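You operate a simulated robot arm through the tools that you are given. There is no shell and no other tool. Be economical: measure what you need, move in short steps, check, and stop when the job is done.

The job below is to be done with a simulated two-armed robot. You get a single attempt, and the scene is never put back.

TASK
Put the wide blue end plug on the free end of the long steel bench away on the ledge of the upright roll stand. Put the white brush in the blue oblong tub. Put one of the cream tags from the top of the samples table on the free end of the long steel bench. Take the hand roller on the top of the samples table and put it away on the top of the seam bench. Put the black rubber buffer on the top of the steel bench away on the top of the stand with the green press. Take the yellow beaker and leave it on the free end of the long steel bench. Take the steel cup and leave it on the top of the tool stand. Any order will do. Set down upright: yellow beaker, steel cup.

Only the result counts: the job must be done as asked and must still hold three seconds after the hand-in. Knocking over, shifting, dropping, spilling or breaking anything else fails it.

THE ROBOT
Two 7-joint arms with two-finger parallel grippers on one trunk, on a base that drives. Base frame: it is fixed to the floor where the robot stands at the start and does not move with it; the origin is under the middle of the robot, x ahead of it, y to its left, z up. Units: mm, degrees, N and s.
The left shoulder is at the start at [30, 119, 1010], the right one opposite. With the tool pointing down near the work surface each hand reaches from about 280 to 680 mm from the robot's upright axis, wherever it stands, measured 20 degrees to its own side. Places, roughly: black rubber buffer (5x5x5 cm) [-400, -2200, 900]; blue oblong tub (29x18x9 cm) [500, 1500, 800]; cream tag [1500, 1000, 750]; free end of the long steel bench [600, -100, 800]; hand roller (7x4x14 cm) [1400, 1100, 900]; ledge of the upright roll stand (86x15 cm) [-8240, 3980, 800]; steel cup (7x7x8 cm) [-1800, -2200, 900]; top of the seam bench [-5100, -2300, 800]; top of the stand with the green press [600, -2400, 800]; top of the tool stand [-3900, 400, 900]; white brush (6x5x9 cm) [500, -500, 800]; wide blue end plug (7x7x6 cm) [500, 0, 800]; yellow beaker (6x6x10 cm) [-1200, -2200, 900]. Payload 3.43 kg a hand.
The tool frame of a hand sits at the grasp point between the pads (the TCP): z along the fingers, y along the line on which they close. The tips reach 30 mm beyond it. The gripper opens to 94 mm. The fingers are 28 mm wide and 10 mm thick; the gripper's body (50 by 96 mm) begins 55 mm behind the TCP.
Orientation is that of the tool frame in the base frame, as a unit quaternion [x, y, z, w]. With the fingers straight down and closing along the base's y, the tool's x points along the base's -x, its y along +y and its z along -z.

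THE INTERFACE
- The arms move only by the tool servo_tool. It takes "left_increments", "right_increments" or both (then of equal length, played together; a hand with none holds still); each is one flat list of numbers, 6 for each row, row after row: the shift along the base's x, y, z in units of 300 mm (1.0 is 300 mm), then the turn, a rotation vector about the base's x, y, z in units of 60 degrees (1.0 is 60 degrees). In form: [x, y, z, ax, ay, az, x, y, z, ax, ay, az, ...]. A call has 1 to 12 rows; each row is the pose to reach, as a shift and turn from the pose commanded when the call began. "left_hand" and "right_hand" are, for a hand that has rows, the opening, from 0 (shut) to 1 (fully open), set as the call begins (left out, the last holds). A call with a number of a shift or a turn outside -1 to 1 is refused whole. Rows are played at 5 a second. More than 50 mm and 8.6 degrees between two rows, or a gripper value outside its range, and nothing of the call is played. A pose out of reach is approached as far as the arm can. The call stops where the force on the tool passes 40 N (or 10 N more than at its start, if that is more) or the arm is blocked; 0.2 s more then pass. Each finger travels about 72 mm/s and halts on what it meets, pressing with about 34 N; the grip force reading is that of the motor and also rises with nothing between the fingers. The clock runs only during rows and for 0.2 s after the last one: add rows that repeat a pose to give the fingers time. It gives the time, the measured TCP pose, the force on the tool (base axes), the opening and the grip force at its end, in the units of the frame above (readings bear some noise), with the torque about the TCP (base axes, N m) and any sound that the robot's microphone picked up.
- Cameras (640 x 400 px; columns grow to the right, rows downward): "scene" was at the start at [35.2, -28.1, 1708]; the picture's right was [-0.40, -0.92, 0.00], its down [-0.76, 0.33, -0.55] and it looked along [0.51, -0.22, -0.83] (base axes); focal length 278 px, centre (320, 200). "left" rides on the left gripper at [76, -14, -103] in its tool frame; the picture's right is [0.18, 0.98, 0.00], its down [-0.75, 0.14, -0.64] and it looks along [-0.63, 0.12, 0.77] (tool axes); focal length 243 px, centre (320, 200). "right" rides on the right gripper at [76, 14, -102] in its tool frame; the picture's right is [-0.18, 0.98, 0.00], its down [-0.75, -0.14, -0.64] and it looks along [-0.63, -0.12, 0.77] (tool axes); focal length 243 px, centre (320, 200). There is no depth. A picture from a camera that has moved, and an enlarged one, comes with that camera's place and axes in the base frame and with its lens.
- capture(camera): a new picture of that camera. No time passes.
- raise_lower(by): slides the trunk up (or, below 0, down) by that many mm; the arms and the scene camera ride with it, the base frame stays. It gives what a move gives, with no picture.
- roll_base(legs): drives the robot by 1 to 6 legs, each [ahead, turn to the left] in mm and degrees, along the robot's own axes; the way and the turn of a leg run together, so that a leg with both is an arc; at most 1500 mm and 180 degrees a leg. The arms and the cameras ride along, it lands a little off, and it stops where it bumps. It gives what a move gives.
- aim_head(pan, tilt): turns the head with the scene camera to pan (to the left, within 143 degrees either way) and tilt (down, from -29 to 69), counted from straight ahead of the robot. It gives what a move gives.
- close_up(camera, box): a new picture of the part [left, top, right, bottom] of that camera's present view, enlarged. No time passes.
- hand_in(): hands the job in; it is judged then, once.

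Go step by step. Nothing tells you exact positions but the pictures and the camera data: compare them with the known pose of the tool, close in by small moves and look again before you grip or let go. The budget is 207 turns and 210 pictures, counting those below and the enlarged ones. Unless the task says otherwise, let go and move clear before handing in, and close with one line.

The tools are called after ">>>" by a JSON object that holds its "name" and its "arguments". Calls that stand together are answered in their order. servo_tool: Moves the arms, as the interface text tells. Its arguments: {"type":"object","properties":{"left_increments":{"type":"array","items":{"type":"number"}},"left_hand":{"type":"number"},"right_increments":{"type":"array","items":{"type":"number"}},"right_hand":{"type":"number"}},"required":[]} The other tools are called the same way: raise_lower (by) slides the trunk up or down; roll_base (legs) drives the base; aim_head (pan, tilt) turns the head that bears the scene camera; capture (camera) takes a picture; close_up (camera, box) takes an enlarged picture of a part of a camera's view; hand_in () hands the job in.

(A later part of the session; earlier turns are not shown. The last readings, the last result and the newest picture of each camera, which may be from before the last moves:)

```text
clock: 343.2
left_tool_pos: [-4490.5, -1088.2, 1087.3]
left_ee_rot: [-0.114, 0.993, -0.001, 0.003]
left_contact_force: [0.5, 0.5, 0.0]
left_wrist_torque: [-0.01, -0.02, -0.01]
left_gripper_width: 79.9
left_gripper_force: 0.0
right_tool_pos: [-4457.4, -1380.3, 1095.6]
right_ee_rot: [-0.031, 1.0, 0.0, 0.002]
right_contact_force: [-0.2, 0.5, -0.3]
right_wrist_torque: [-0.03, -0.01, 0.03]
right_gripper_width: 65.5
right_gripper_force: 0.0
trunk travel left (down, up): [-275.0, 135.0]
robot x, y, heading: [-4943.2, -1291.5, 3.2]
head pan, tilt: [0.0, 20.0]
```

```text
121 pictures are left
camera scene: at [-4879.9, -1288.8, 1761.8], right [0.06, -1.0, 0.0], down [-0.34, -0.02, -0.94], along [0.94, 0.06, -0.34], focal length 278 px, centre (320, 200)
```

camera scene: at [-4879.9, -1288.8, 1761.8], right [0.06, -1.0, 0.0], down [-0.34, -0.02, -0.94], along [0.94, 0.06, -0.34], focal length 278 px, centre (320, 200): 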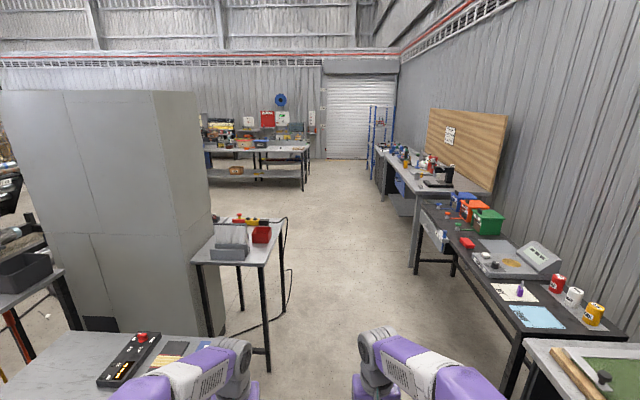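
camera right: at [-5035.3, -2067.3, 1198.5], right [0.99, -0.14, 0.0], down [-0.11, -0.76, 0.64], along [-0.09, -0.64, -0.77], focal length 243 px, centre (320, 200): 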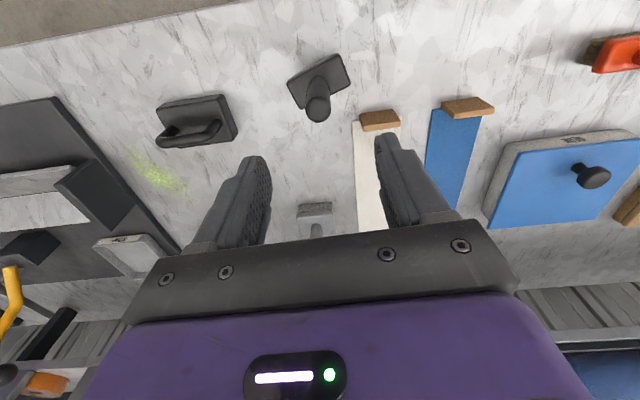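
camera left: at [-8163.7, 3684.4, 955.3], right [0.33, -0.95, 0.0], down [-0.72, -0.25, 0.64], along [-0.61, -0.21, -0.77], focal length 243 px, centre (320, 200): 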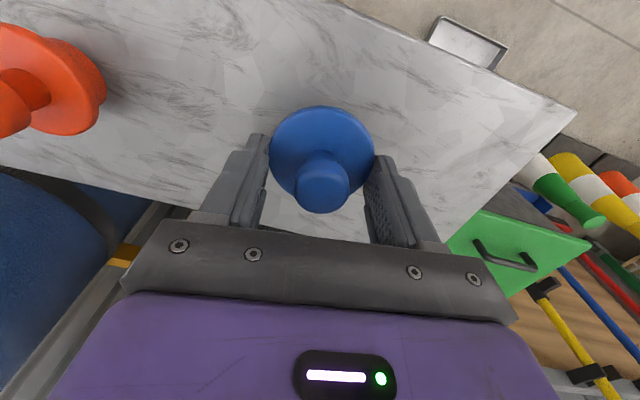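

I've drifted slightly north. I'll correct and drive east to the steel bench, then turn to face it.

>>> {"name": "roll_base", "arguments": {"legs": [[0, -7.7], [1200, 0], [1200, 0], [1000, 0], [0, -85.5]]}}

>>> {"name": "aim_head", "arguments": {"pan": 0, "tilt": 30}}

>>> {"name": "capture", "arguments": {"camera": "scene"}}

```text
clock: 364.0
left_tool_pos: [-1433.5, -2133.4, 1086.5]
left_ee_rot: [0.667, 0.745, -0.003, 0.002]
left_contact_force: [0.0, -0.3, -0.4]
left_wrist_torque: [0.0, -0.01, 0.0]
left_gripper_width: 79.8
left_gripper_force: 0.0
right_tool_pos: [-1725.6, -2131.2, 1095.0]
right_ee_rot: [0.727, 0.686, -0.001, 0.002]
right_contact_force: [1.0, -0.5, -1.0]
right_wrist_torque: [-0.01, 0.01, 0.0]
right_gripper_width: 65.8
right_gripper_force: 0.1
trunk travel left (down, up): [-275.0, 135.0]
robot x, y, heading: [-1581.3, -1654.8, -93.3]
head pan, tilt: [0.0, 20.0]
```

```text
clock: 364.8
left_tool_pos: [-1431.6, -2132.8, 1086.9]
left_ee_rot: [0.668, 0.744, -0.002, 0.001]
left_contact_force: [0.1, 0.0, -0.5]
left_wrist_torque: [0.01, 0.02, 0.02]
left_gripper_width: 79.6
left_gripper_force: 0.0
right_tool_pos: [-1725.0, -2131.7, 1095.5]
right_ee_rot: [0.727, 0.686, -0.001, 0.002]
right_contact_force: [-0.1, -0.8, -0.2]
right_wrist_torque: [-0.02, -0.03, 0.02]
right_gripper_width: 65.6
right_gripper_force: 0.1
trunk travel left (down, up): [-275.0, 135.0]
robot x, y, heading: [-1580.8, -1661.3, -93.5]
head pan, tilt: [0.0, 30.0]
```

```text
120 pictures are left
camera scene: at [-1584.3, -1719.8, 1745.8], right [-1.0, 0.06, 0.0], down [0.03, 0.5, -0.87], along [-0.05, -0.86, -0.5], focal length 278 px, centre (320, 200)
```

scene: 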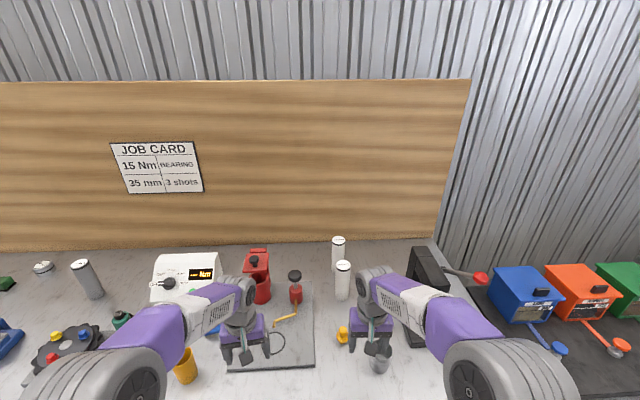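

The yellow beaker is lower left and the steel cup is under the right gripper. Tilting down for a closer look.

>>> {"name": "aim_head", "arguments": {"pan": 5, "tilt": 55}}

>>> {"name": "capture", "arguments": {"camera": "scene"}}

>>> {"name": "capture", "arguments": {"camera": "right"}}

>>> {"name": "capture", "arguments": {"camera": "left"}}

```text
clock: 365.6
left_tool_pos: [-1431.6, -2131.3, 1086.4]
left_ee_rot: [0.667, 0.745, -0.003, 0.001]
left_contact_force: [-0.1, 0.6, 0.0]
left_wrist_torque: [0.03, -0.02, -0.01]
left_gripper_width: 79.9
left_gripper_force: 0.0
right_tool_pos: [-1725.2, -2132.8, 1096.3]
right_ee_rot: [0.727, 0.687, -0.001, 0.001]
right_contact_force: [0.1, 0.0, -0.1]
right_wrist_torque: [0.02, -0.02, 0.02]
right_gripper_width: 65.6
right_gripper_force: 0.2
trunk travel left (down, up): [-275.0, 135.0]
robot x, y, heading: [-1582.2, -1659.9, -93.4]
head pan, tilt: [5.0, 55.0]
```

```text
119 pictures are left
camera scene: at [-1577.0, -1701.6, 1709.8], right [-1.0, -0.03, 0.0], down [-0.02, 0.82, -0.57], along [0.02, -0.57, -0.82], focal length 278 px, centre (320, 200)
```

scene: 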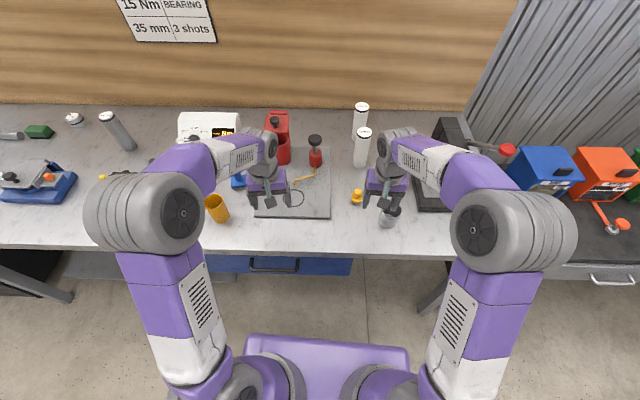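

```text
118 pictures are left
camera right: at [-1707.4, -2055.1, 1197.7], right [0.97, -0.24, 0.0], down [-0.19, -0.74, 0.64], along [-0.15, -0.63, -0.76], focal length 243 px, centre (320, 200)
```

right: 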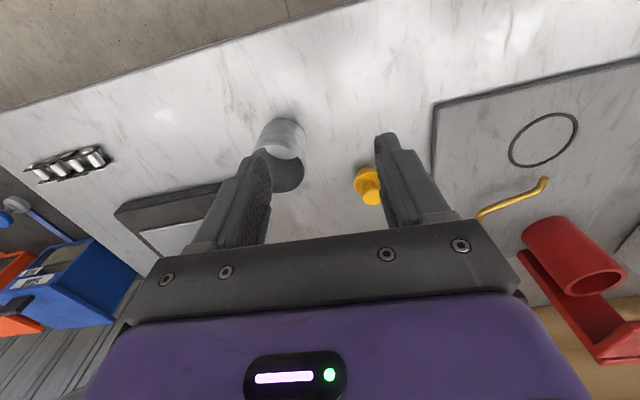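

```text
117 pictures are left
camera left: at [-1454.9, -2058.1, 1190.2], right [0.96, 0.29, 0.0], down [0.22, -0.73, 0.65], along [0.19, -0.62, -0.76], focal length 243 px, centre (320, 200)
```

left: 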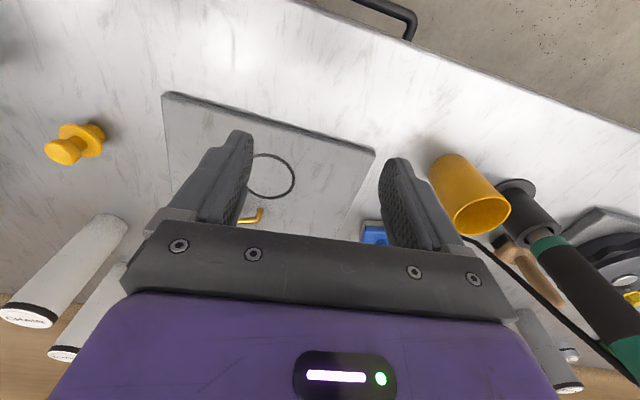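

Both are reachable from here. I'll move each hand toward its cup at a safe height for a better look, with both grippers fully open.

>>> {"name": "servo_tool", "arguments": {"right_increments": [-0.06, -0.08, 0, 0, 0, 0, -0.12, -0.12, 0, 0, 0, 0, -0.16, -0.12, 0, 0, 0, 0, -0.16, -0.12, 0, 0, 0, 0, -0.16, -0.12, 0, 0, 0, 0], "left_increments": [0.14, 0, 0.03, 0, 0, 0, 0.28, 0, 0.06, 0, 0, 0, 0.42, 0, 0.06, 0, 0, 0, 0.54, -0.03, 0.06, 0, 0, 0, 0.54, -0.03, 0.06, 0, 0, 0], "right_hand": 1, "left_hand": 1}}

>>> {"name": "capture", "arguments": {"camera": "right"}}

>>> {"name": "capture", "arguments": {"camera": "left"}}

>>> {"name": "capture", "arguments": {"camera": "scene"}}

```text
clock: 366.8
left_tool_pos: [-1269.1, -2144.6, 1105.6]
left_ee_rot: [0.667, 0.745, -0.003, 0.002]
left_contact_force: [0.6, -0.5, 0.4]
left_wrist_torque: [-0.01, -0.03, 0.02]
left_gripper_width: 93.8
left_gripper_force: 0.0
right_tool_pos: [-1775.2, -2167.0, 1096.8]
right_ee_rot: [0.727, 0.687, 0.0, 0.002]
right_contact_force: [-0.3, 0.2, -0.5]
right_wrist_torque: [-0.02, -0.03, 0.04]
right_gripper_width: 93.8
right_gripper_force: 0.0
trunk travel left (down, up): [-275.0, 135.0]
robot x, y, heading: [-1577.1, -1660.3, -93.1]
head pan, tilt: [5.0, 55.0]
```

```text
116 pictures are left
camera right: at [-1756.2, -2088.9, 1198.1], right [0.97, -0.24, 0.0], down [-0.19, -0.74, 0.64], along [-0.15, -0.63, -0.76], focal length 243 px, centre (320, 200)
```

right: 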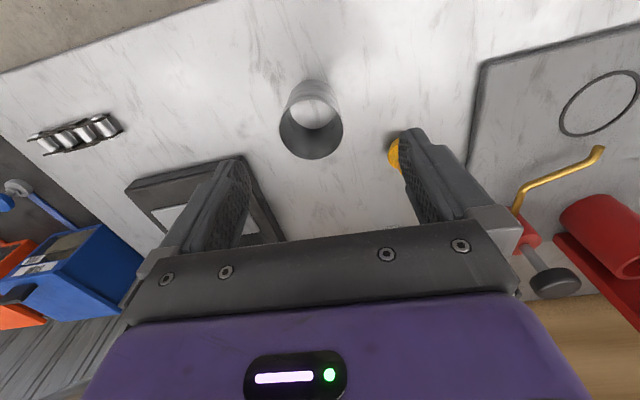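

```text
115 pictures are left
camera left: at [-1291.5, -2070.0, 1208.9], right [0.96, 0.29, 0.0], down [0.22, -0.73, 0.65], along [0.19, -0.62, -0.76], focal length 243 px, centre (320, 200)
```

left: 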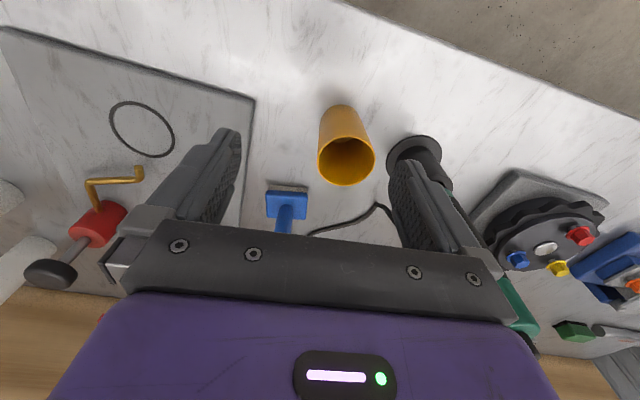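

```text
114 pictures are left
camera scene: at [-1577.7, -1701.1, 1709.8], right [-1.0, -0.03, 0.0], down [-0.02, 0.82, -0.57], along [0.02, -0.57, -0.82], focal length 278 px, centre (320, 200)
```

scene: 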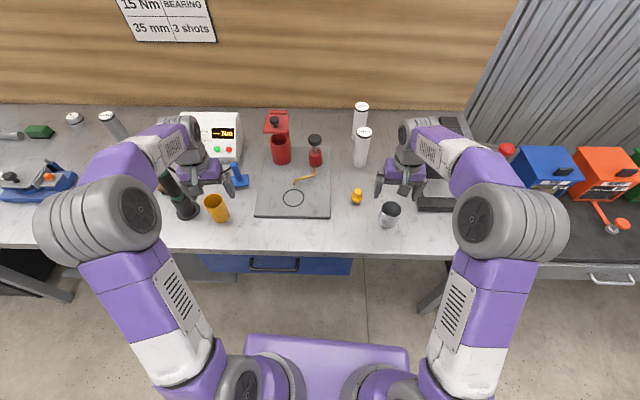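

Estimated rims: cup at [-1786, -2184, ~980], beaker at [-1231, -2180, ~1000], with a tall black tool about 130 mm beyond the beaker. I'll move the hands closer above each and recheck.

>>> {"name": "servo_tool", "arguments": {"right_increments": [-0.02, -0.03, -0.06, 0, 0, 0, -0.037, -0.06, -0.11, 0, 0, 0, -0.037, -0.06, -0.11, 0, 0, 0], "left_increments": [0.06, -0.06, -0.02, 0, 0, 0, 0.125, -0.12, -0.08, 0, 0, 0, 0.125, -0.12, -0.1, 0, 0, 0]}}

>>> {"name": "capture", "arguments": {"camera": "right"}}

>>> {"name": "capture", "arguments": {"camera": "left"}}

>>> {"name": "close_up", "arguments": {"camera": "scene", "box": [140, 140, 240, 240]}}

>>> {"name": "close_up", "arguments": {"camera": "scene", "box": [340, 150, 440, 250]}}

```text
clock: 367.6
left_tool_pos: [-1233.8, -2178.2, 1076.4]
left_ee_rot: [0.668, 0.744, -0.003, 0.001]
left_contact_force: [0.5, 1.2, 0.1]
left_wrist_torque: [-0.05, -0.01, -0.02]
left_gripper_width: 94.0
left_gripper_force: 0.1
right_tool_pos: [-1784.7, -2183.7, 1064.3]
right_ee_rot: [0.727, 0.687, -0.001, 0.002]
right_contact_force: [-0.7, -0.1, 0.9]
right_wrist_torque: [-0.01, -0.02, -0.03]
right_gripper_width: 94.2
right_gripper_force: 0.0
trunk travel left (down, up): [-275.0, 135.0]
robot x, y, heading: [-1581.5, -1657.3, -93.3]
head pan, tilt: [5.0, 55.0]
```

```text
113 pictures are left
camera right: at [-1767.4, -2107.7, 1166.7], right [0.97, -0.24, 0.0], down [-0.19, -0.74, 0.64], along [-0.15, -0.63, -0.76], focal length 243 px, centre (320, 200)
```

right: 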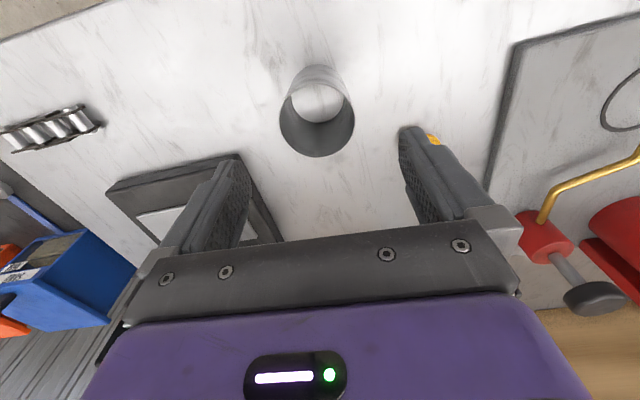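

```text
112 pictures are left
camera left: at [-1255.2, -2104.2, 1179.4], right [0.96, 0.29, 0.0], down [0.22, -0.73, 0.65], along [0.19, -0.62, -0.76], focal length 243 px, centre (320, 200)
```

left: 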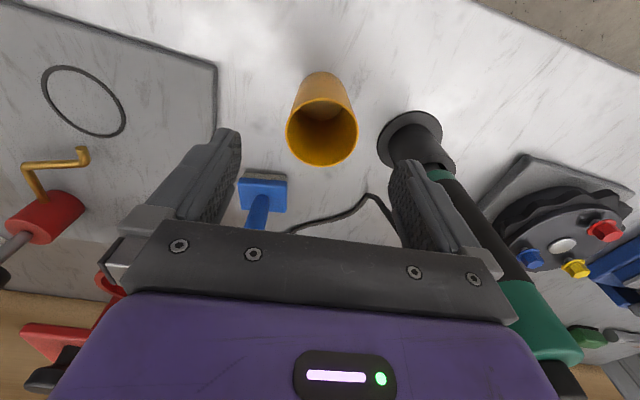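

```text
4.00 times, centred on (190, 190) of scene
camera zoom: at [-1577.3, -1700.8, 1709.8], right [-1.0, -0.03, 0.0], down [-0.02, 0.82, -0.57], along [0.02, -0.57, -0.82], focal length 1114 px, centre (840, 240)
```

zoom: 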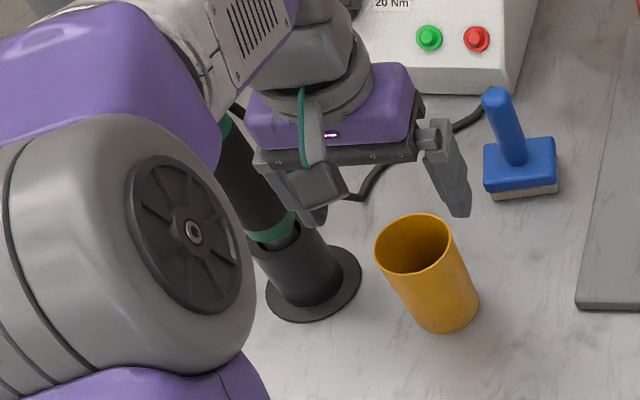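

```text
4.00 times, centred on (390, 200) of scene
camera zoom: at [-1577.3, -1700.8, 1709.8], right [-1.0, -0.03, 0.0], down [-0.02, 0.82, -0.57], along [0.02, -0.57, -0.82], focal length 1114 px, centre (40, 200)
```

zoom: 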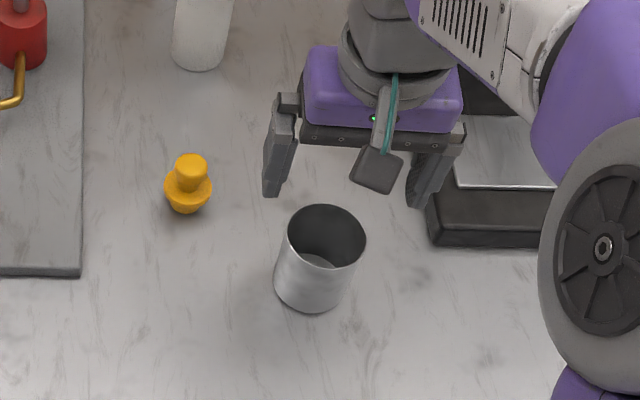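

Refined rims: beaker [-1228, -2186, 995], cup [-1788, -2187, ~970]. I'll centre above them with the tips just over the rims and recheck.

>>> {"name": "servo_tool", "arguments": {"right_increments": [-0.01, -0.01, -0.08, 0, 0, 0, -0.01, -0.01, -0.18, 0, 0, 0, -0.01, -0.01, -0.18, 0, 0, 0], "left_increments": [0.018, -0.026, -0.08, 0, 0, 0, 0.018, -0.026, -0.13, 0, 0, 0, 0.018, -0.026, -0.13, 0, 0, 0]}}

>>> {"name": "capture", "arguments": {"camera": "right"}}

>>> {"name": "capture", "arguments": {"camera": "left"}}

```text
clock: 368.4
left_tool_pos: [-1226.2, -2185.0, 1036.2]
left_ee_rot: [0.668, 0.745, -0.003, 0.001]
left_contact_force: [0.1, -0.2, 0.5]
left_wrist_torque: [-0.03, 0.02, -0.01]
left_gripper_width: 94.0
left_gripper_force: 0.1
right_tool_pos: [-1788.9, -2187.7, 1010.6]
right_ee_rot: [0.727, 0.687, -0.001, 0.001]
right_contact_force: [0.1, -0.1, 0.1]
right_wrist_torque: [0.03, -0.02, 0.03]
right_gripper_width: 94.2
right_gripper_force: 0.0
trunk travel left (down, up): [-275.0, 135.0]
robot x, y, heading: [-1578.1, -1658.7, -93.3]
head pan, tilt: [5.0, 55.0]
```

```text
109 pictures are left
camera right: at [-1770.0, -2110.4, 1111.0], right [0.97, -0.24, 0.0], down [-0.18, -0.74, 0.64], along [-0.15, -0.63, -0.76], focal length 243 px, centre (320, 200)
```

right: 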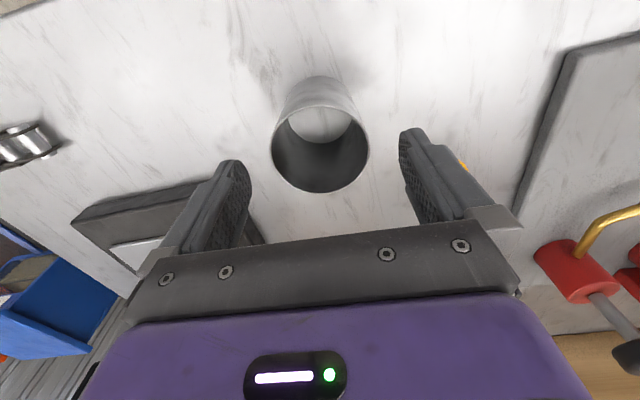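

```text
108 pictures are left
camera left: at [-1248.7, -2110.8, 1139.7], right [0.96, 0.29, 0.0], down [0.22, -0.73, 0.65], along [0.19, -0.62, -0.76], focal length 243 px, centre (320, 200)
```

left: 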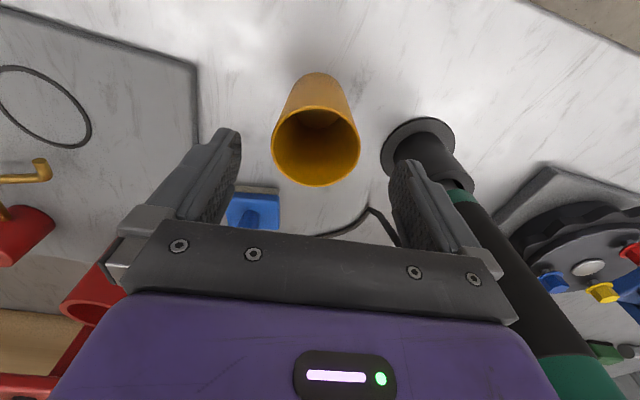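

Both mouths are centred on the tool axes: cup rim ≈965, beaker rim ≈991. I'll lower both hands around them.

>>> {"name": "servo_tool", "arguments": {"right_increments": [0, 0, -0.08, 0, 0, 0, 0, 0, -0.16, 0, 0, 0, 0, 0, -0.235, 0, 0, 0, 0, 0, -0.235, 0, 0, 0], "left_increments": [0, 0, -0.08, 0, 0, 0, 0, 0, -0.16, 0, 0, 0, 0, 0, -0.245, 0, 0, 0, 0, 0, -0.245, 0, 0, 0]}}

>>> {"name": "capture", "arguments": {"camera": "right"}}

>>> {"name": "capture", "arguments": {"camera": "left"}}

```text
clock: 369.4
left_tool_pos: [-1227.3, -2184.5, 962.2]
left_ee_rot: [0.668, 0.745, -0.003, 0.002]
left_contact_force: [-0.4, 0.6, 0.8]
left_wrist_torque: [0.01, -0.04, 0.01]
left_gripper_width: 94.2
left_gripper_force: 0.1
right_tool_pos: [-1788.1, -2187.3, 940.9]
right_ee_rot: [0.727, 0.686, 0.0, 0.002]
right_contact_force: [-0.8, 0.4, -0.1]
right_wrist_torque: [-0.02, -0.02, 0.0]
right_gripper_width: 93.8
right_gripper_force: 0.1
trunk travel left (down, up): [-275.0, 135.0]
robot x, y, heading: [-1583.4, -1659.6, -93.3]
head pan, tilt: [5.0, 55.0]
```

```text
107 pictures are left
camera right: at [-1769.5, -2110.0, 1042.1], right [0.97, -0.24, 0.0], down [-0.19, -0.74, 0.64], along [-0.15, -0.63, -0.76], focal length 243 px, centre (320, 200)
```

right: 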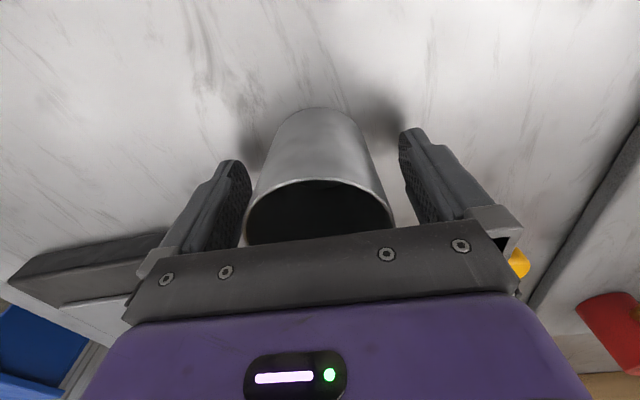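

```text
106 pictures are left
camera left: at [-1249.9, -2109.6, 1065.1], right [0.96, 0.29, 0.0], down [0.22, -0.73, 0.65], along [0.19, -0.62, -0.76], focal length 243 px, centre (320, 200)
```

left: 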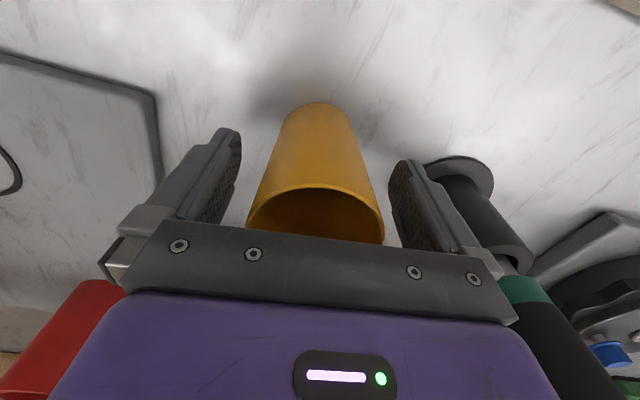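

Both cups are between the fingers. Closing both.

>>> {"name": "servo_tool", "arguments": {"right_increments": [0, 0, 0, 0, 0, 0, 0, 0, 0, 0, 0, 0, 0, 0, 0, 0, 0, 0, 0, 0, 0, 0, 0, 0], "left_increments": [0, 0, 0, 0, 0, 0, 0, 0, 0, 0, 0, 0, 0, 0, 0, 0, 0, 0, 0, 0, 0, 0, 0, 0], "right_hand": 0, "left_hand": 0}}

>>> {"name": "servo_tool", "arguments": {"right_increments": [0, 0, 0.1, 0, 0, 0, 0, 0, 0.22, 0, 0, 0, 0, 0, 0.36, 0, 0, 0, 0, 0, 0.5, 0, 0, 0, 0, 0, 0.62, 0, 0, 0], "left_increments": [0, 0, 0.1, 0, 0, 0, 0, 0, 0.22, 0, 0, 0, 0, 0, 0.36, 0, 0, 0, 0, 0, 0.5, 0, 0, 0, -0.05, 0, 0.62, 0, 0, 0]}}

>>> {"name": "capture", "arguments": {"camera": "right"}}

>>> {"name": "capture", "arguments": {"camera": "left"}}

>>> {"name": "capture", "arguments": {"camera": "scene"}}

```text
clock: 370.4
left_tool_pos: [-1226.5, -2184.3, 961.7]
left_ee_rot: [0.668, 0.744, -0.003, 0.002]
left_contact_force: [-0.4, 0.1, -0.9]
left_wrist_torque: [-0.02, 0.02, -0.01]
left_gripper_width: 60.4
left_gripper_force: 33.7
right_tool_pos: [-1787.3, -2187.4, 939.9]
right_ee_rot: [0.727, 0.686, -0.002, 0.001]
right_contact_force: [-0.8, -0.3, 0.0]
right_wrist_torque: [0.0, 0.03, 0.01]
right_gripper_width: 63.2
right_gripper_force: 33.9
trunk travel left (down, up): [-275.0, 135.0]
robot x, y, heading: [-1579.0, -1658.5, -93.4]
head pan, tilt: [5.0, 55.0]
```

```text
clock: 371.6
left_tool_pos: [-1245.0, -2183.7, 1149.4]
left_ee_rot: [0.668, 0.744, -0.002, 0.002]
left_contact_force: [-0.4, -0.5, -1.8]
left_wrist_torque: [0.02, -0.02, -0.01]
left_gripper_width: 60.2
left_gripper_force: 33.8
right_tool_pos: [-1787.6, -2191.0, 1127.5]
right_ee_rot: [0.727, 0.687, 0.0, 0.003]
right_contact_force: [-0.6, -0.3, -0.5]
right_wrist_torque: [0.0, 0.01, 0.0]
right_gripper_width: 63.0
right_gripper_force: 33.9
trunk travel left (down, up): [-275.0, 135.0]
robot x, y, heading: [-1578.5, -1660.5, -93.3]
head pan, tilt: [5.0, 55.0]
```

```text
105 pictures are left
camera right: at [-1769.0, -2114.3, 1228.9], right [0.97, -0.24, 0.0], down [-0.19, -0.74, 0.64], along [-0.15, -0.63, -0.76], focal length 243 px, centre (320, 200)
```

right: 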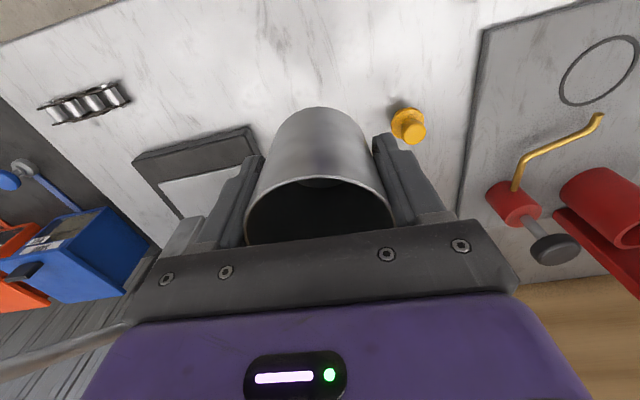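

```text
104 pictures are left
camera left: at [-1268.9, -2109.8, 1253.0], right [0.96, 0.29, 0.0], down [0.22, -0.73, 0.65], along [0.19, -0.62, -0.76], focal length 243 px, centre (320, 200)
```

left: 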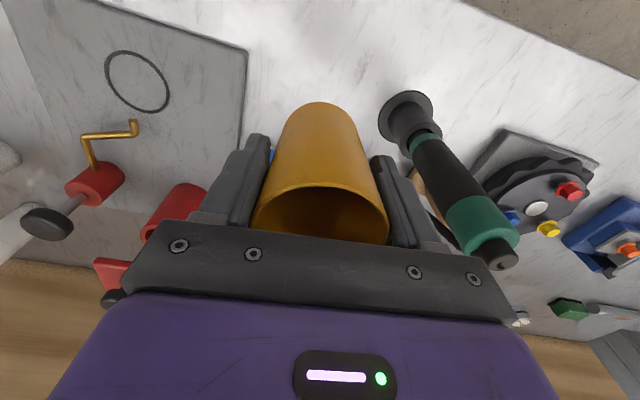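

```text
103 pictures are left
camera scene: at [-1577.9, -1701.1, 1709.7], right [-1.0, -0.03, 0.0], down [-0.02, 0.82, -0.57], along [0.02, -0.57, -0.82], focal length 278 px, centre (320, 200)
```

scene: 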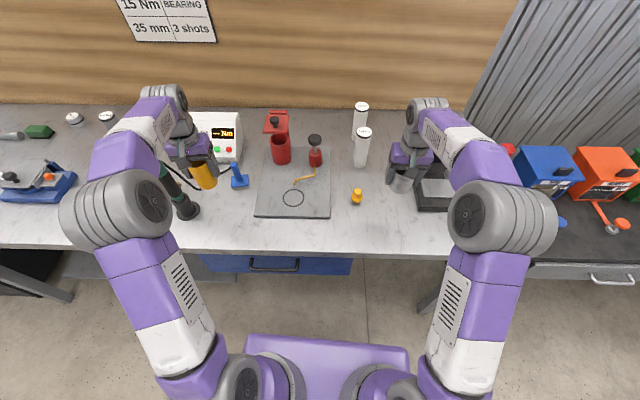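

Both are held. I'll take the beaker to the free end of the bench first: back off, drive diagonally, and face the bench.

>>> {"name": "roll_base", "arguments": {"legs": [[-400, 0], [0, 128.4], [940, 0], [900, 0], [0, -35.1]]}}

>>> {"name": "aim_head", "arguments": {"pan": 5, "tilt": 50}}

>>> {"name": "capture", "arguments": {"camera": "scene"}}

>>> {"name": "capture", "arguments": {"camera": "left"}}

```text
clock: 390.1
left_tool_pos: [468.4, 177.5, 1148.4]
left_ee_rot: [-0.082, 0.997, 0.0, 0.003]
left_contact_force: [-0.1, 0.8, -2.0]
left_wrist_torque: [-0.01, 0.0, 0.02]
left_gripper_width: 60.0
left_gripper_force: 34.0
right_tool_pos: [505.7, -362.4, 1127.3]
right_ee_rot: [0.001, 1.0, 0.001, 0.002]
right_contact_force: [0.1, 0.5, -0.6]
right_wrist_torque: [-0.01, -0.01, -0.01]
right_gripper_width: 63.2
right_gripper_force: 33.8
trunk travel left (down, up): [-275.0, 135.0]
robot x, y, heading: [-42.3, -186.4, -0.0]
head pan, tilt: [5.0, 55.0]
```

```text
clock: 390.7
left_tool_pos: [467.2, 178.5, 1148.8]
left_ee_rot: [-0.082, 0.997, -0.001, 0.002]
left_contact_force: [-0.3, -0.1, -0.5]
left_wrist_torque: [0.0, 0.01, 0.03]
left_gripper_width: 60.0
left_gripper_force: 34.4
right_tool_pos: [504.5, -362.5, 1126.4]
right_ee_rot: [0.002, 1.0, 0.0, 0.0]
right_contact_force: [-0.1, -1.0, -0.9]
right_wrist_torque: [-0.04, 0.03, 0.06]
right_gripper_width: 63.0
right_gripper_force: 33.9
trunk travel left (down, up): [-275.0, 135.0]
robot x, y, heading: [-41.0, -187.5, -0.2]
head pan, tilt: [5.0, 50.0]
```

```text
102 pictures are left
camera scene: at [8.8, -179.5, 1716.2], right [0.09, -1.0, 0.0], down [-0.76, -0.07, -0.64], along [0.64, 0.05, -0.77], focal length 278 px, centre (320, 200)
```

scene: 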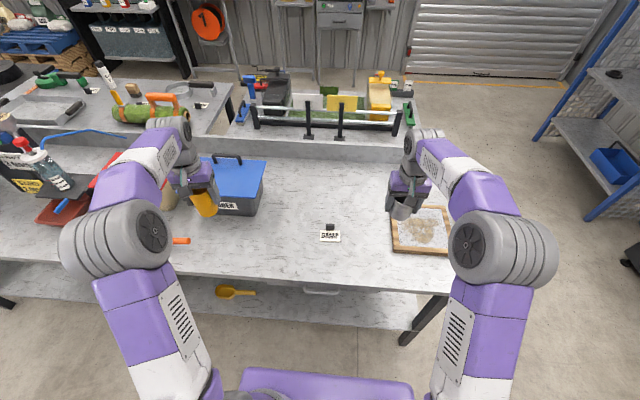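

```text
101 pictures are left
camera left: at [394.2, 151.3, 1251.9], right [-0.34, 0.94, 0.0], down [0.72, 0.26, 0.65], along [0.61, 0.22, -0.76], focal length 243 px, centre (320, 200)
```

left: 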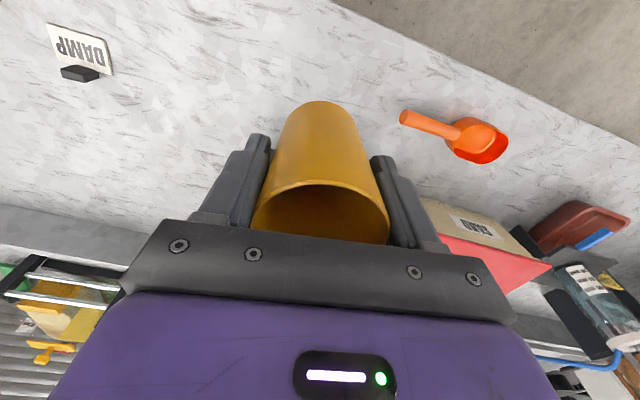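

I'll move the beaker over [505, -20], where the plug stood, and lower it.

>>> {"name": "servo_tool", "arguments": {"left_increments": [0.02, -0.14, 0, 0, 0, 0, 0.05, -0.28, 0, 0, 0, 0, 0.08, -0.42, 0, 0, 0, 0, 0.12, -0.56, -0.03, 0, 0, 0, 0.12, -0.66, -0.12, 0, 0, 0, 0.12, -0.66, -0.27, 0, 0, 0, 0.12, -0.66, -0.42, 0, 0, 0, 0.12, -0.66, -0.57, 0, 0, 0, 0.12, -0.66, -0.7, 0, 0, 0, 0.12, -0.66, -0.8, 0, 0, 0, 0.12, -0.66, -0.8, 0, 0, 0]}}

>>> {"name": "capture", "arguments": {"camera": "left"}}

>>> {"name": "close_up", "arguments": {"camera": "scene", "box": [200, 170, 360, 270]}}

```text
clock: 393.1
left_tool_pos: [504.8, -17.2, 907.1]
left_ee_rot: [-0.083, 0.997, -0.001, 0.003]
left_contact_force: [0.6, -0.1, -1.1]
left_wrist_torque: [-0.02, -0.01, 0.0]
left_gripper_width: 59.5
left_gripper_force: 34.4
right_tool_pos: [504.5, -362.1, 1127.3]
right_ee_rot: [0.002, 1.0, 0.0, 0.001]
right_contact_force: [-0.2, 0.3, -0.5]
right_wrist_torque: [-0.01, -0.05, 0.0]
right_gripper_width: 63.0
right_gripper_force: 33.9
trunk travel left (down, up): [-275.0, 135.0]
robot x, y, heading: [-39.1, -181.6, 0.0]
head pan, tilt: [5.0, 50.0]
```

```text
100 pictures are left
camera left: at [430.9, -44.0, 1010.2], right [-0.34, 0.94, 0.0], down [0.72, 0.26, 0.65], along [0.61, 0.22, -0.76], focal length 243 px, centre (320, 200)
```

left: 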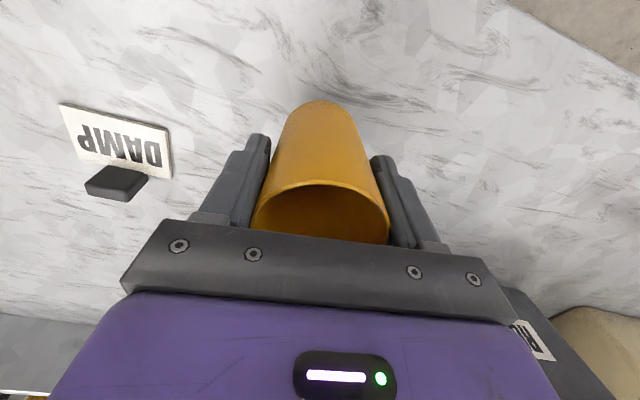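

```text
4.00 times, centred on (280, 220) of scene
camera zoom: at [8.4, -179.5, 1716.3], right [0.09, -1.0, 0.0], down [-0.76, -0.07, -0.64], along [0.64, 0.05, -0.77], focal length 1114 px, centre (480, 120)
```

zoom: 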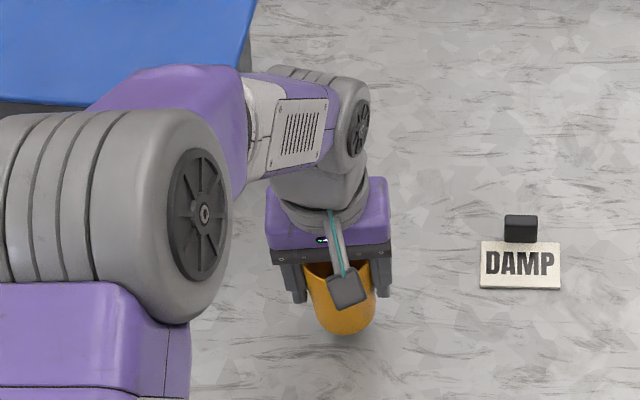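

Clear. Lowering slowly to contact.

>>> {"name": "servo_tool", "arguments": {"left_increments": [0, 0, -0.03, 0, 0, 0, 0, 0, -0.06, 0, 0, 0, 0, 0, -0.08, 0, 0, 0, 0, 0, -0.095, 0, 0, 0, 0, 0, -0.11, 0, 0, 0, 0, 0, -0.125, 0, 0, 0, 0, 0, -0.14, 0, 0, 0, 0, 0, -0.155, 0, 0, 0, 0, 0, -0.17, 0, 0, 0, 0, 0, -0.185, 0, 0, 0, 0, 0, -0.2, 0, 0, 0]}}

```text
clock: 395.3
left_tool_pos: [506.9, -20.0, 859.9]
left_ee_rot: [-0.082, 0.997, -0.001, 0.007]
left_contact_force: [-7.5, -0.3, 20.3]
left_wrist_torque: [0.29, 0.72, 0.12]
left_gripper_width: 58.3
left_gripper_force: 33.5
right_tool_pos: [503.1, -362.2, 1127.8]
right_ee_rot: [0.002, 1.0, 0.001, 0.002]
right_contact_force: [0.4, 0.6, -0.6]
right_wrist_torque: [0.0, 0.02, 0.0]
right_gripper_width: 62.7
right_gripper_force: 33.9
trunk travel left (down, up): [-275.0, 135.0]
robot x, y, heading: [-38.8, -184.3, -0.1]
head pan, tilt: [5.0, 50.0]
stopped in row 10 (left hand): the force on the tool passed its limit at 43 N (the readings are from after the stop); the commanded pose is now the measured one
```

>>> {"name": "capture", "arguments": {"camera": "left"}}

>>> {"name": "close_up", "arguments": {"camera": "scene", "box": [250, 210, 320, 260]}}

```text
98 pictures are left
camera left: at [432.0, -46.5, 962.4], right [-0.34, 0.94, -0.01], down [0.71, 0.26, 0.65], along [0.61, 0.22, -0.76], focal length 243 px, centre (320, 200)
```

left: 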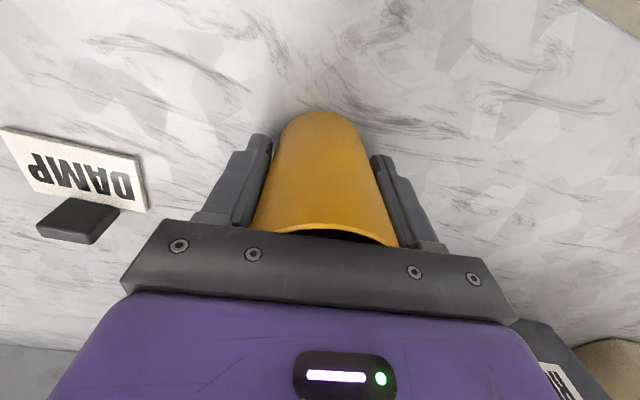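

```text
8.00 times, centred on (285, 235) of scene
camera zoom: at [6.9, -179.9, 1716.2], right [0.09, -1.0, 0.0], down [-0.76, -0.07, -0.64], along [0.64, 0.06, -0.77], focal length 2228 px, centre (600, -80)
```

zoom: 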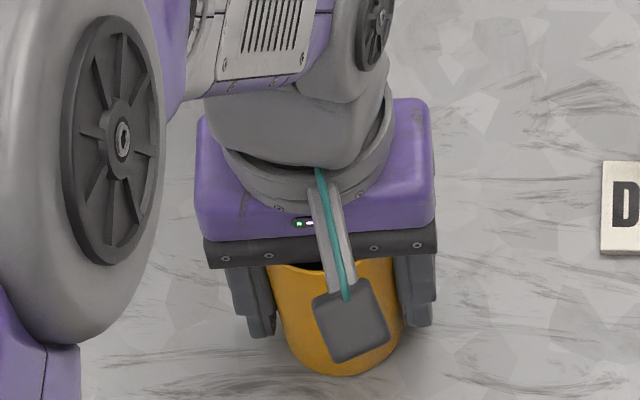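

The beaker seems to have slipped or tilted a little in the grip on contact. I'll lift it 15 mm and check its attitude.

>>> {"name": "servo_tool", "arguments": {"left_increments": [0, 0, 0.03, 0, 0, 0, 0, 0, 0.06, 0, 0, 0, 0, 0, 0.06, 0, 0, 0]}}

>>> {"name": "capture", "arguments": {"camera": "left"}}

>>> {"name": "aim_head", "arguments": {"pan": 25, "tilt": 60}}

>>> {"name": "close_up", "arguments": {"camera": "scene", "box": [300, 130, 420, 205]}}

```text
clock: 396.1
left_tool_pos: [507.1, -19.4, 874.4]
left_ee_rot: [-0.082, 0.997, -0.001, 0.006]
left_contact_force: [-0.2, -0.4, -0.7]
left_wrist_torque: [-0.01, -0.02, -0.02]
left_gripper_width: 57.9
left_gripper_force: 33.5
right_tool_pos: [505.3, -362.8, 1125.6]
right_ee_rot: [0.001, 1.0, 0.0, 0.001]
right_contact_force: [0.5, -0.3, -0.7]
right_wrist_torque: [0.02, 0.01, -0.04]
right_gripper_width: 62.9
right_gripper_force: 34.4
trunk travel left (down, up): [-275.0, 135.0]
robot x, y, heading: [-40.2, -186.1, -0.1]
head pan, tilt: [5.0, 50.0]
```

```text
96 pictures are left
camera left: at [433.1, -45.0, 977.8], right [-0.34, 0.94, -0.01], down [0.71, 0.26, 0.65], along [0.61, 0.22, -0.76], focal length 243 px, centre (320, 200)
```

left: 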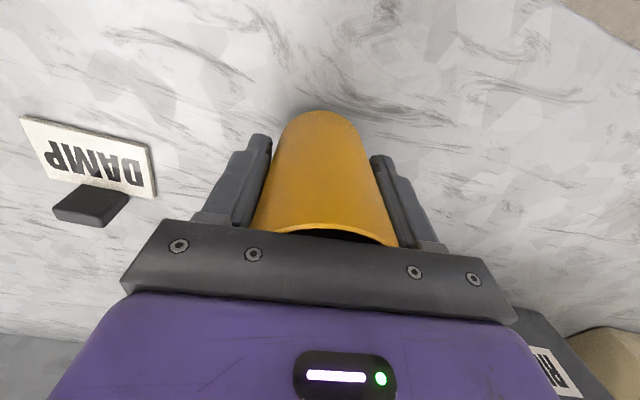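

```text
clock: 396.9
left_tool_pos: [507.2, -19.6, 876.5]
left_ee_rot: [-0.082, 0.997, -0.001, 0.006]
left_contact_force: [0.0, -0.5, -1.3]
left_wrist_torque: [0.04, 0.0, -0.02]
left_gripper_width: 58.2
left_gripper_force: 34.1
right_tool_pos: [504.4, -361.1, 1125.7]
right_ee_rot: [0.002, 1.0, 0.0, 0.0]
right_contact_force: [0.3, -0.5, -1.0]
right_wrist_torque: [0.01, 0.01, 0.0]
right_gripper_width: 63.0
right_gripper_force: 33.5
trunk travel left (down, up): [-275.0, 135.0]
robot x, y, heading: [-39.2, -186.2, 0.0]
head pan, tilt: [25.0, 60.0]
```

```text
5.33 times, centred on (360, 168) of scene
camera zoom: at [-7.4, -158.1, 1703.7], right [0.42, -0.91, 0.0], down [-0.79, -0.36, -0.5], along [0.45, 0.21, -0.87], focal length 1485 px, centre (107, 373)
```

zoom: 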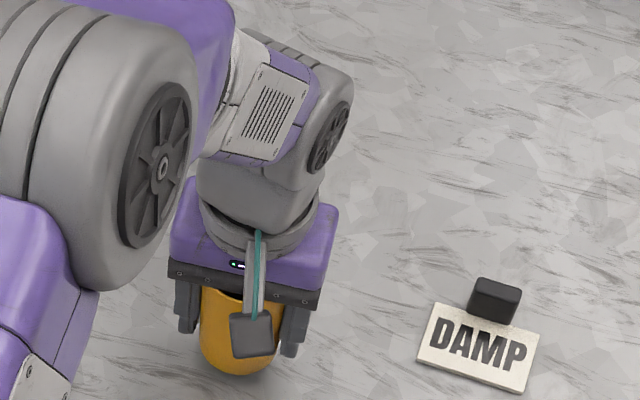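

It looks like a straight slide up the tapered wall rather than a tilt. I'll lower back to just touching and release.

>>> {"name": "servo_tool", "arguments": {"left_increments": [0, 0, -0.02, 0, 0, 0, 0, 0, -0.04, 0, 0, 0, 0, 0, -0.052, 0, 0, 0, 0, 0, -0.052, 0, 0, 0]}}

>>> {"name": "servo_tool", "arguments": {"left_increments": [0, 0, 0, 0, 0, 0, 0, 0, 0, 0, 0, 0, 0, 0, 0, 0, 0, 0, 0, 0, 0, 0, 0, 0], "left_hand": 1}}

>>> {"name": "capture", "arguments": {"camera": "left"}}

```text
clock: 397.9
left_tool_pos: [506.6, -20.4, 860.9]
left_ee_rot: [-0.081, 0.997, -0.002, 0.005]
left_contact_force: [-0.8, -0.6, 0.2]
left_wrist_torque: [0.01, 0.02, 0.01]
left_gripper_width: 58.2
left_gripper_force: 34.2
right_tool_pos: [504.6, -361.9, 1126.3]
right_ee_rot: [0.002, 1.0, 0.0, 0.002]
right_contact_force: [-0.5, 0.3, -0.9]
right_wrist_torque: [0.02, -0.01, -0.01]
right_gripper_width: 62.8
right_gripper_force: 34.2
trunk travel left (down, up): [-275.0, 135.0]
robot x, y, heading: [-36.5, -185.0, -0.2]
head pan, tilt: [25.0, 60.0]
```

```text
clock: 398.9
left_tool_pos: [507.3, -19.3, 860.4]
left_ee_rot: [-0.082, 0.997, -0.002, 0.005]
left_contact_force: [-0.9, 0.3, -0.1]
left_wrist_torque: [-0.04, -0.02, -0.01]
left_gripper_width: 94.3
left_gripper_force: 0.1
right_tool_pos: [505.4, -361.6, 1126.3]
right_ee_rot: [0.002, 1.0, -0.001, 0.003]
right_contact_force: [0.7, -0.9, -0.3]
right_wrist_torque: [0.01, 0.0, 0.01]
right_gripper_width: 62.9
right_gripper_force: 34.1
trunk travel left (down, up): [-275.0, 135.0]
robot x, y, heading: [-36.2, -185.2, -0.2]
head pan, tilt: [25.0, 60.0]
```

```text
94 pictures are left
camera left: at [433.1, -46.4, 963.1], right [-0.34, 0.94, -0.01], down [0.71, 0.26, 0.65], along [0.61, 0.22, -0.76], focal length 243 px, centre (320, 200)
```

left: 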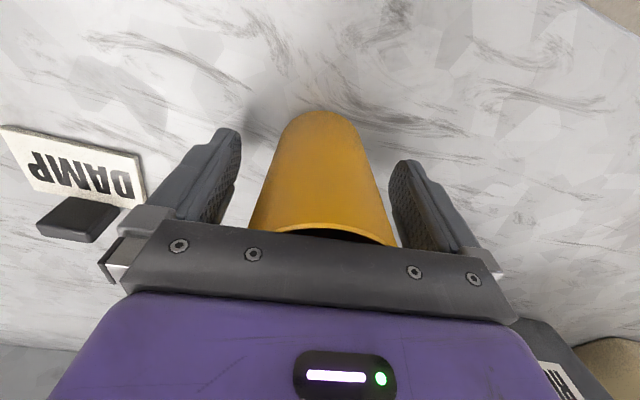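

The beaker stayed put on release, standing. Lifting the left hand straight up and checking.

>>> {"name": "servo_tool", "arguments": {"left_increments": [0, 0, 0.06, 0, 0, 0, 0, 0, 0.16, 0, 0, 0, 0, 0, 0.3, 0, 0, 0, 0, 0, 0.45, 0, 0, 0, 0, 0, 0.6, 0, 0, 0, 0, 0, 0.75, 0, 0, 0, -0.1, 0, 0.85, 0, 0, 0]}}

>>> {"name": "close_up", "arguments": {"camera": "scene", "box": [290, 130, 450, 230]}}

>>> {"name": "capture", "arguments": {"camera": "left"}}

```text
clock: 400.5
left_tool_pos: [473.8, -19.8, 1116.7]
left_ee_rot: [-0.082, 0.997, -0.002, 0.006]
left_contact_force: [-0.5, -0.3, -0.1]
left_wrist_torque: [0.01, -0.01, 0.02]
left_gripper_width: 94.0
left_gripper_force: 0.0
right_tool_pos: [503.8, -360.9, 1126.6]
right_ee_rot: [0.002, 1.0, 0.0, 0.002]
right_contact_force: [0.0, 0.6, -0.7]
right_wrist_torque: [0.02, -0.04, -0.03]
right_gripper_width: 62.9
right_gripper_force: 33.7
trunk travel left (down, up): [-275.0, 135.0]
robot x, y, heading: [-38.1, -185.8, -0.1]
head pan, tilt: [25.0, 60.0]
```

```text
4.00 times, centred on (370, 180) of scene
camera zoom: at [-10.0, -158.0, 1703.7], right [0.42, -0.91, 0.0], down [-0.78, -0.36, -0.5], along [0.45, 0.21, -0.87], focal length 1114 px, centre (120, 280)
```

zoom: 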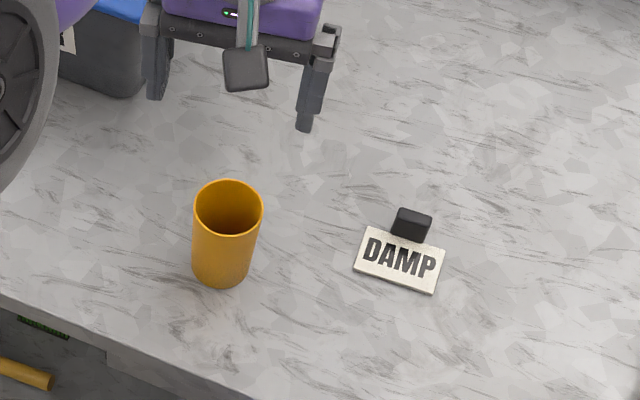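

```text
92 pictures are left
camera left: at [399.3, -45.6, 1218.5], right [-0.34, 0.94, -0.01], down [0.71, 0.26, 0.65], along [0.61, 0.22, -0.76], focal length 243 px, centre (320, 200)
```

left: 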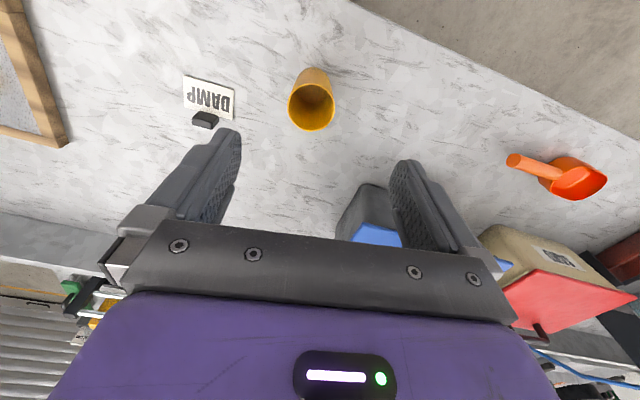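

The beaker stands upright. Next is the rubber buffer on the steel bench near [-400, -2200]; I'll drive there and look before closing in.

>>> {"name": "roll_base", "arguments": {"legs": [[-350, 0], [0, -95.7], [1200, 0], [0, 5.7]]}}

>>> {"name": "aim_head", "arguments": {"pan": 5, "tilt": 38}}

>>> {"name": "capture", "arguments": {"camera": "scene"}}

```text
clock: 413.0
left_tool_pos: [-375.4, -1876.7, 1114.6]
left_ee_rot: [0.656, 0.755, -0.004, 0.003]
left_contact_force: [0.6, 0.3, 0.3]
left_wrist_torque: [0.01, -0.02, 0.0]
left_gripper_width: 94.0
left_gripper_force: 0.1
right_tool_pos: [-718.1, -1897.9, 1126.2]
right_ee_rot: [0.717, 0.698, -0.002, 0.001]
right_contact_force: [0.6, 0.4, -1.1]
right_wrist_torque: [-0.05, 0.04, 0.01]
right_gripper_width: 62.7
right_gripper_force: 33.3
trunk travel left (down, up): [-275.0, 135.0]
robot x, y, heading: [-532.1, -1355.6, -91.4]
head pan, tilt: [25.0, 60.0]
```

```text
clock: 413.8
left_tool_pos: [-375.6, -1877.1, 1115.4]
left_ee_rot: [0.656, 0.754, -0.005, 0.002]
left_contact_force: [-0.2, -0.1, -0.1]
left_wrist_torque: [0.03, 0.0, -0.03]
left_gripper_width: 93.8
left_gripper_force: 0.0
right_tool_pos: [-719.5, -1896.3, 1126.9]
right_ee_rot: [0.717, 0.697, -0.001, 0.002]
right_contact_force: [0.4, 0.4, -0.1]
right_wrist_torque: [0.01, -0.02, 0.03]
right_gripper_width: 62.7
right_gripper_force: 33.6
trunk travel left (down, up): [-275.0, 135.0]
robot x, y, heading: [-528.4, -1358.8, -91.8]
head pan, tilt: [5.0, 38.0]
```

```text
91 pictures are left
camera scene: at [-523.0, -1414.6, 1733.3], right [-1.0, -0.06, 0.0], down [-0.04, 0.62, -0.79], along [0.05, -0.79, -0.62], focal length 278 px, centre (320, 200)
```

scene: 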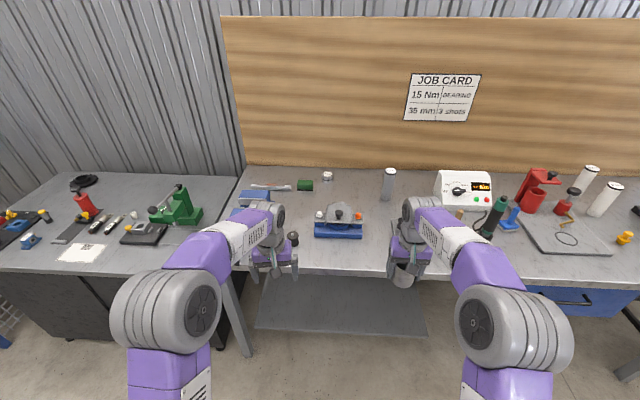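

>>> {"name": "close_up", "arguments": {"camera": "scene", "box": [220, 160, 400, 270]}}

>>> {"name": "close_up", "arguments": {"camera": "scene", "box": [0, 160, 240, 290]}}

>>> {"name": "capture", "arguments": {"camera": "left"}}

```text
3.56 times, centred on (310, 215) of scene
camera zoom: at [-523.0, -1414.6, 1733.3], right [-1.0, -0.06, 0.0], down [-0.04, 0.62, -0.79], along [0.05, -0.79, -0.62], focal length 990 px, centre (356, 147)
```

zoom: 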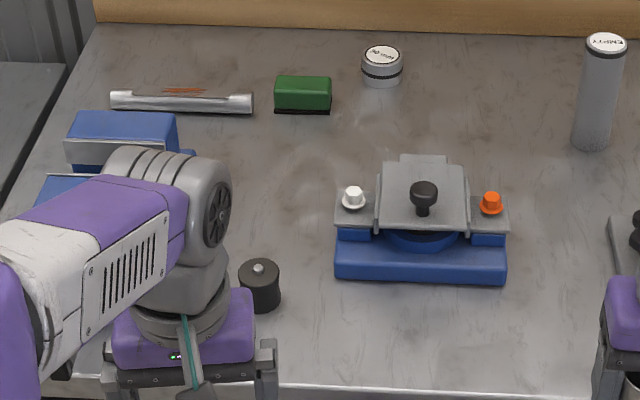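

```text
2.67 times, centred on (120, 225) of scene
camera zoom: at [-523.0, -1414.6, 1733.3], right [-1.0, -0.06, 0.0], down [-0.04, 0.62, -0.79], along [0.05, -0.79, -0.62], focal length 742 px, centre (853, 133)
```

zoom: 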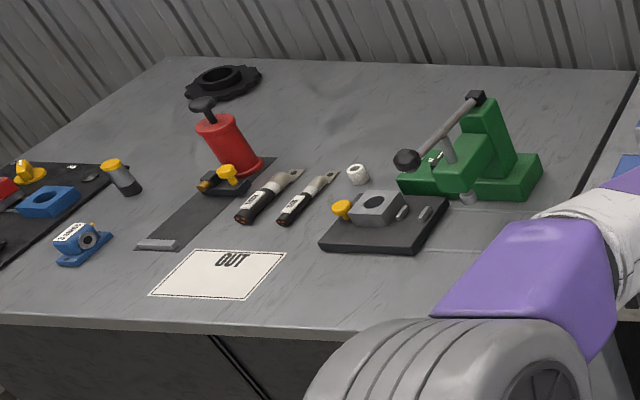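

```text
88 pictures are left
camera left: at [-400.2, -1802.0, 1217.4], right [0.95, 0.32, -0.01], down [0.25, -0.72, 0.65], along [0.2, -0.62, -0.76], focal length 243 px, centre (320, 200)
```

left: 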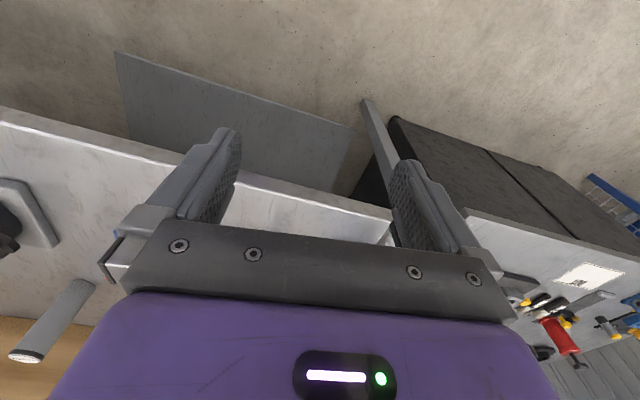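

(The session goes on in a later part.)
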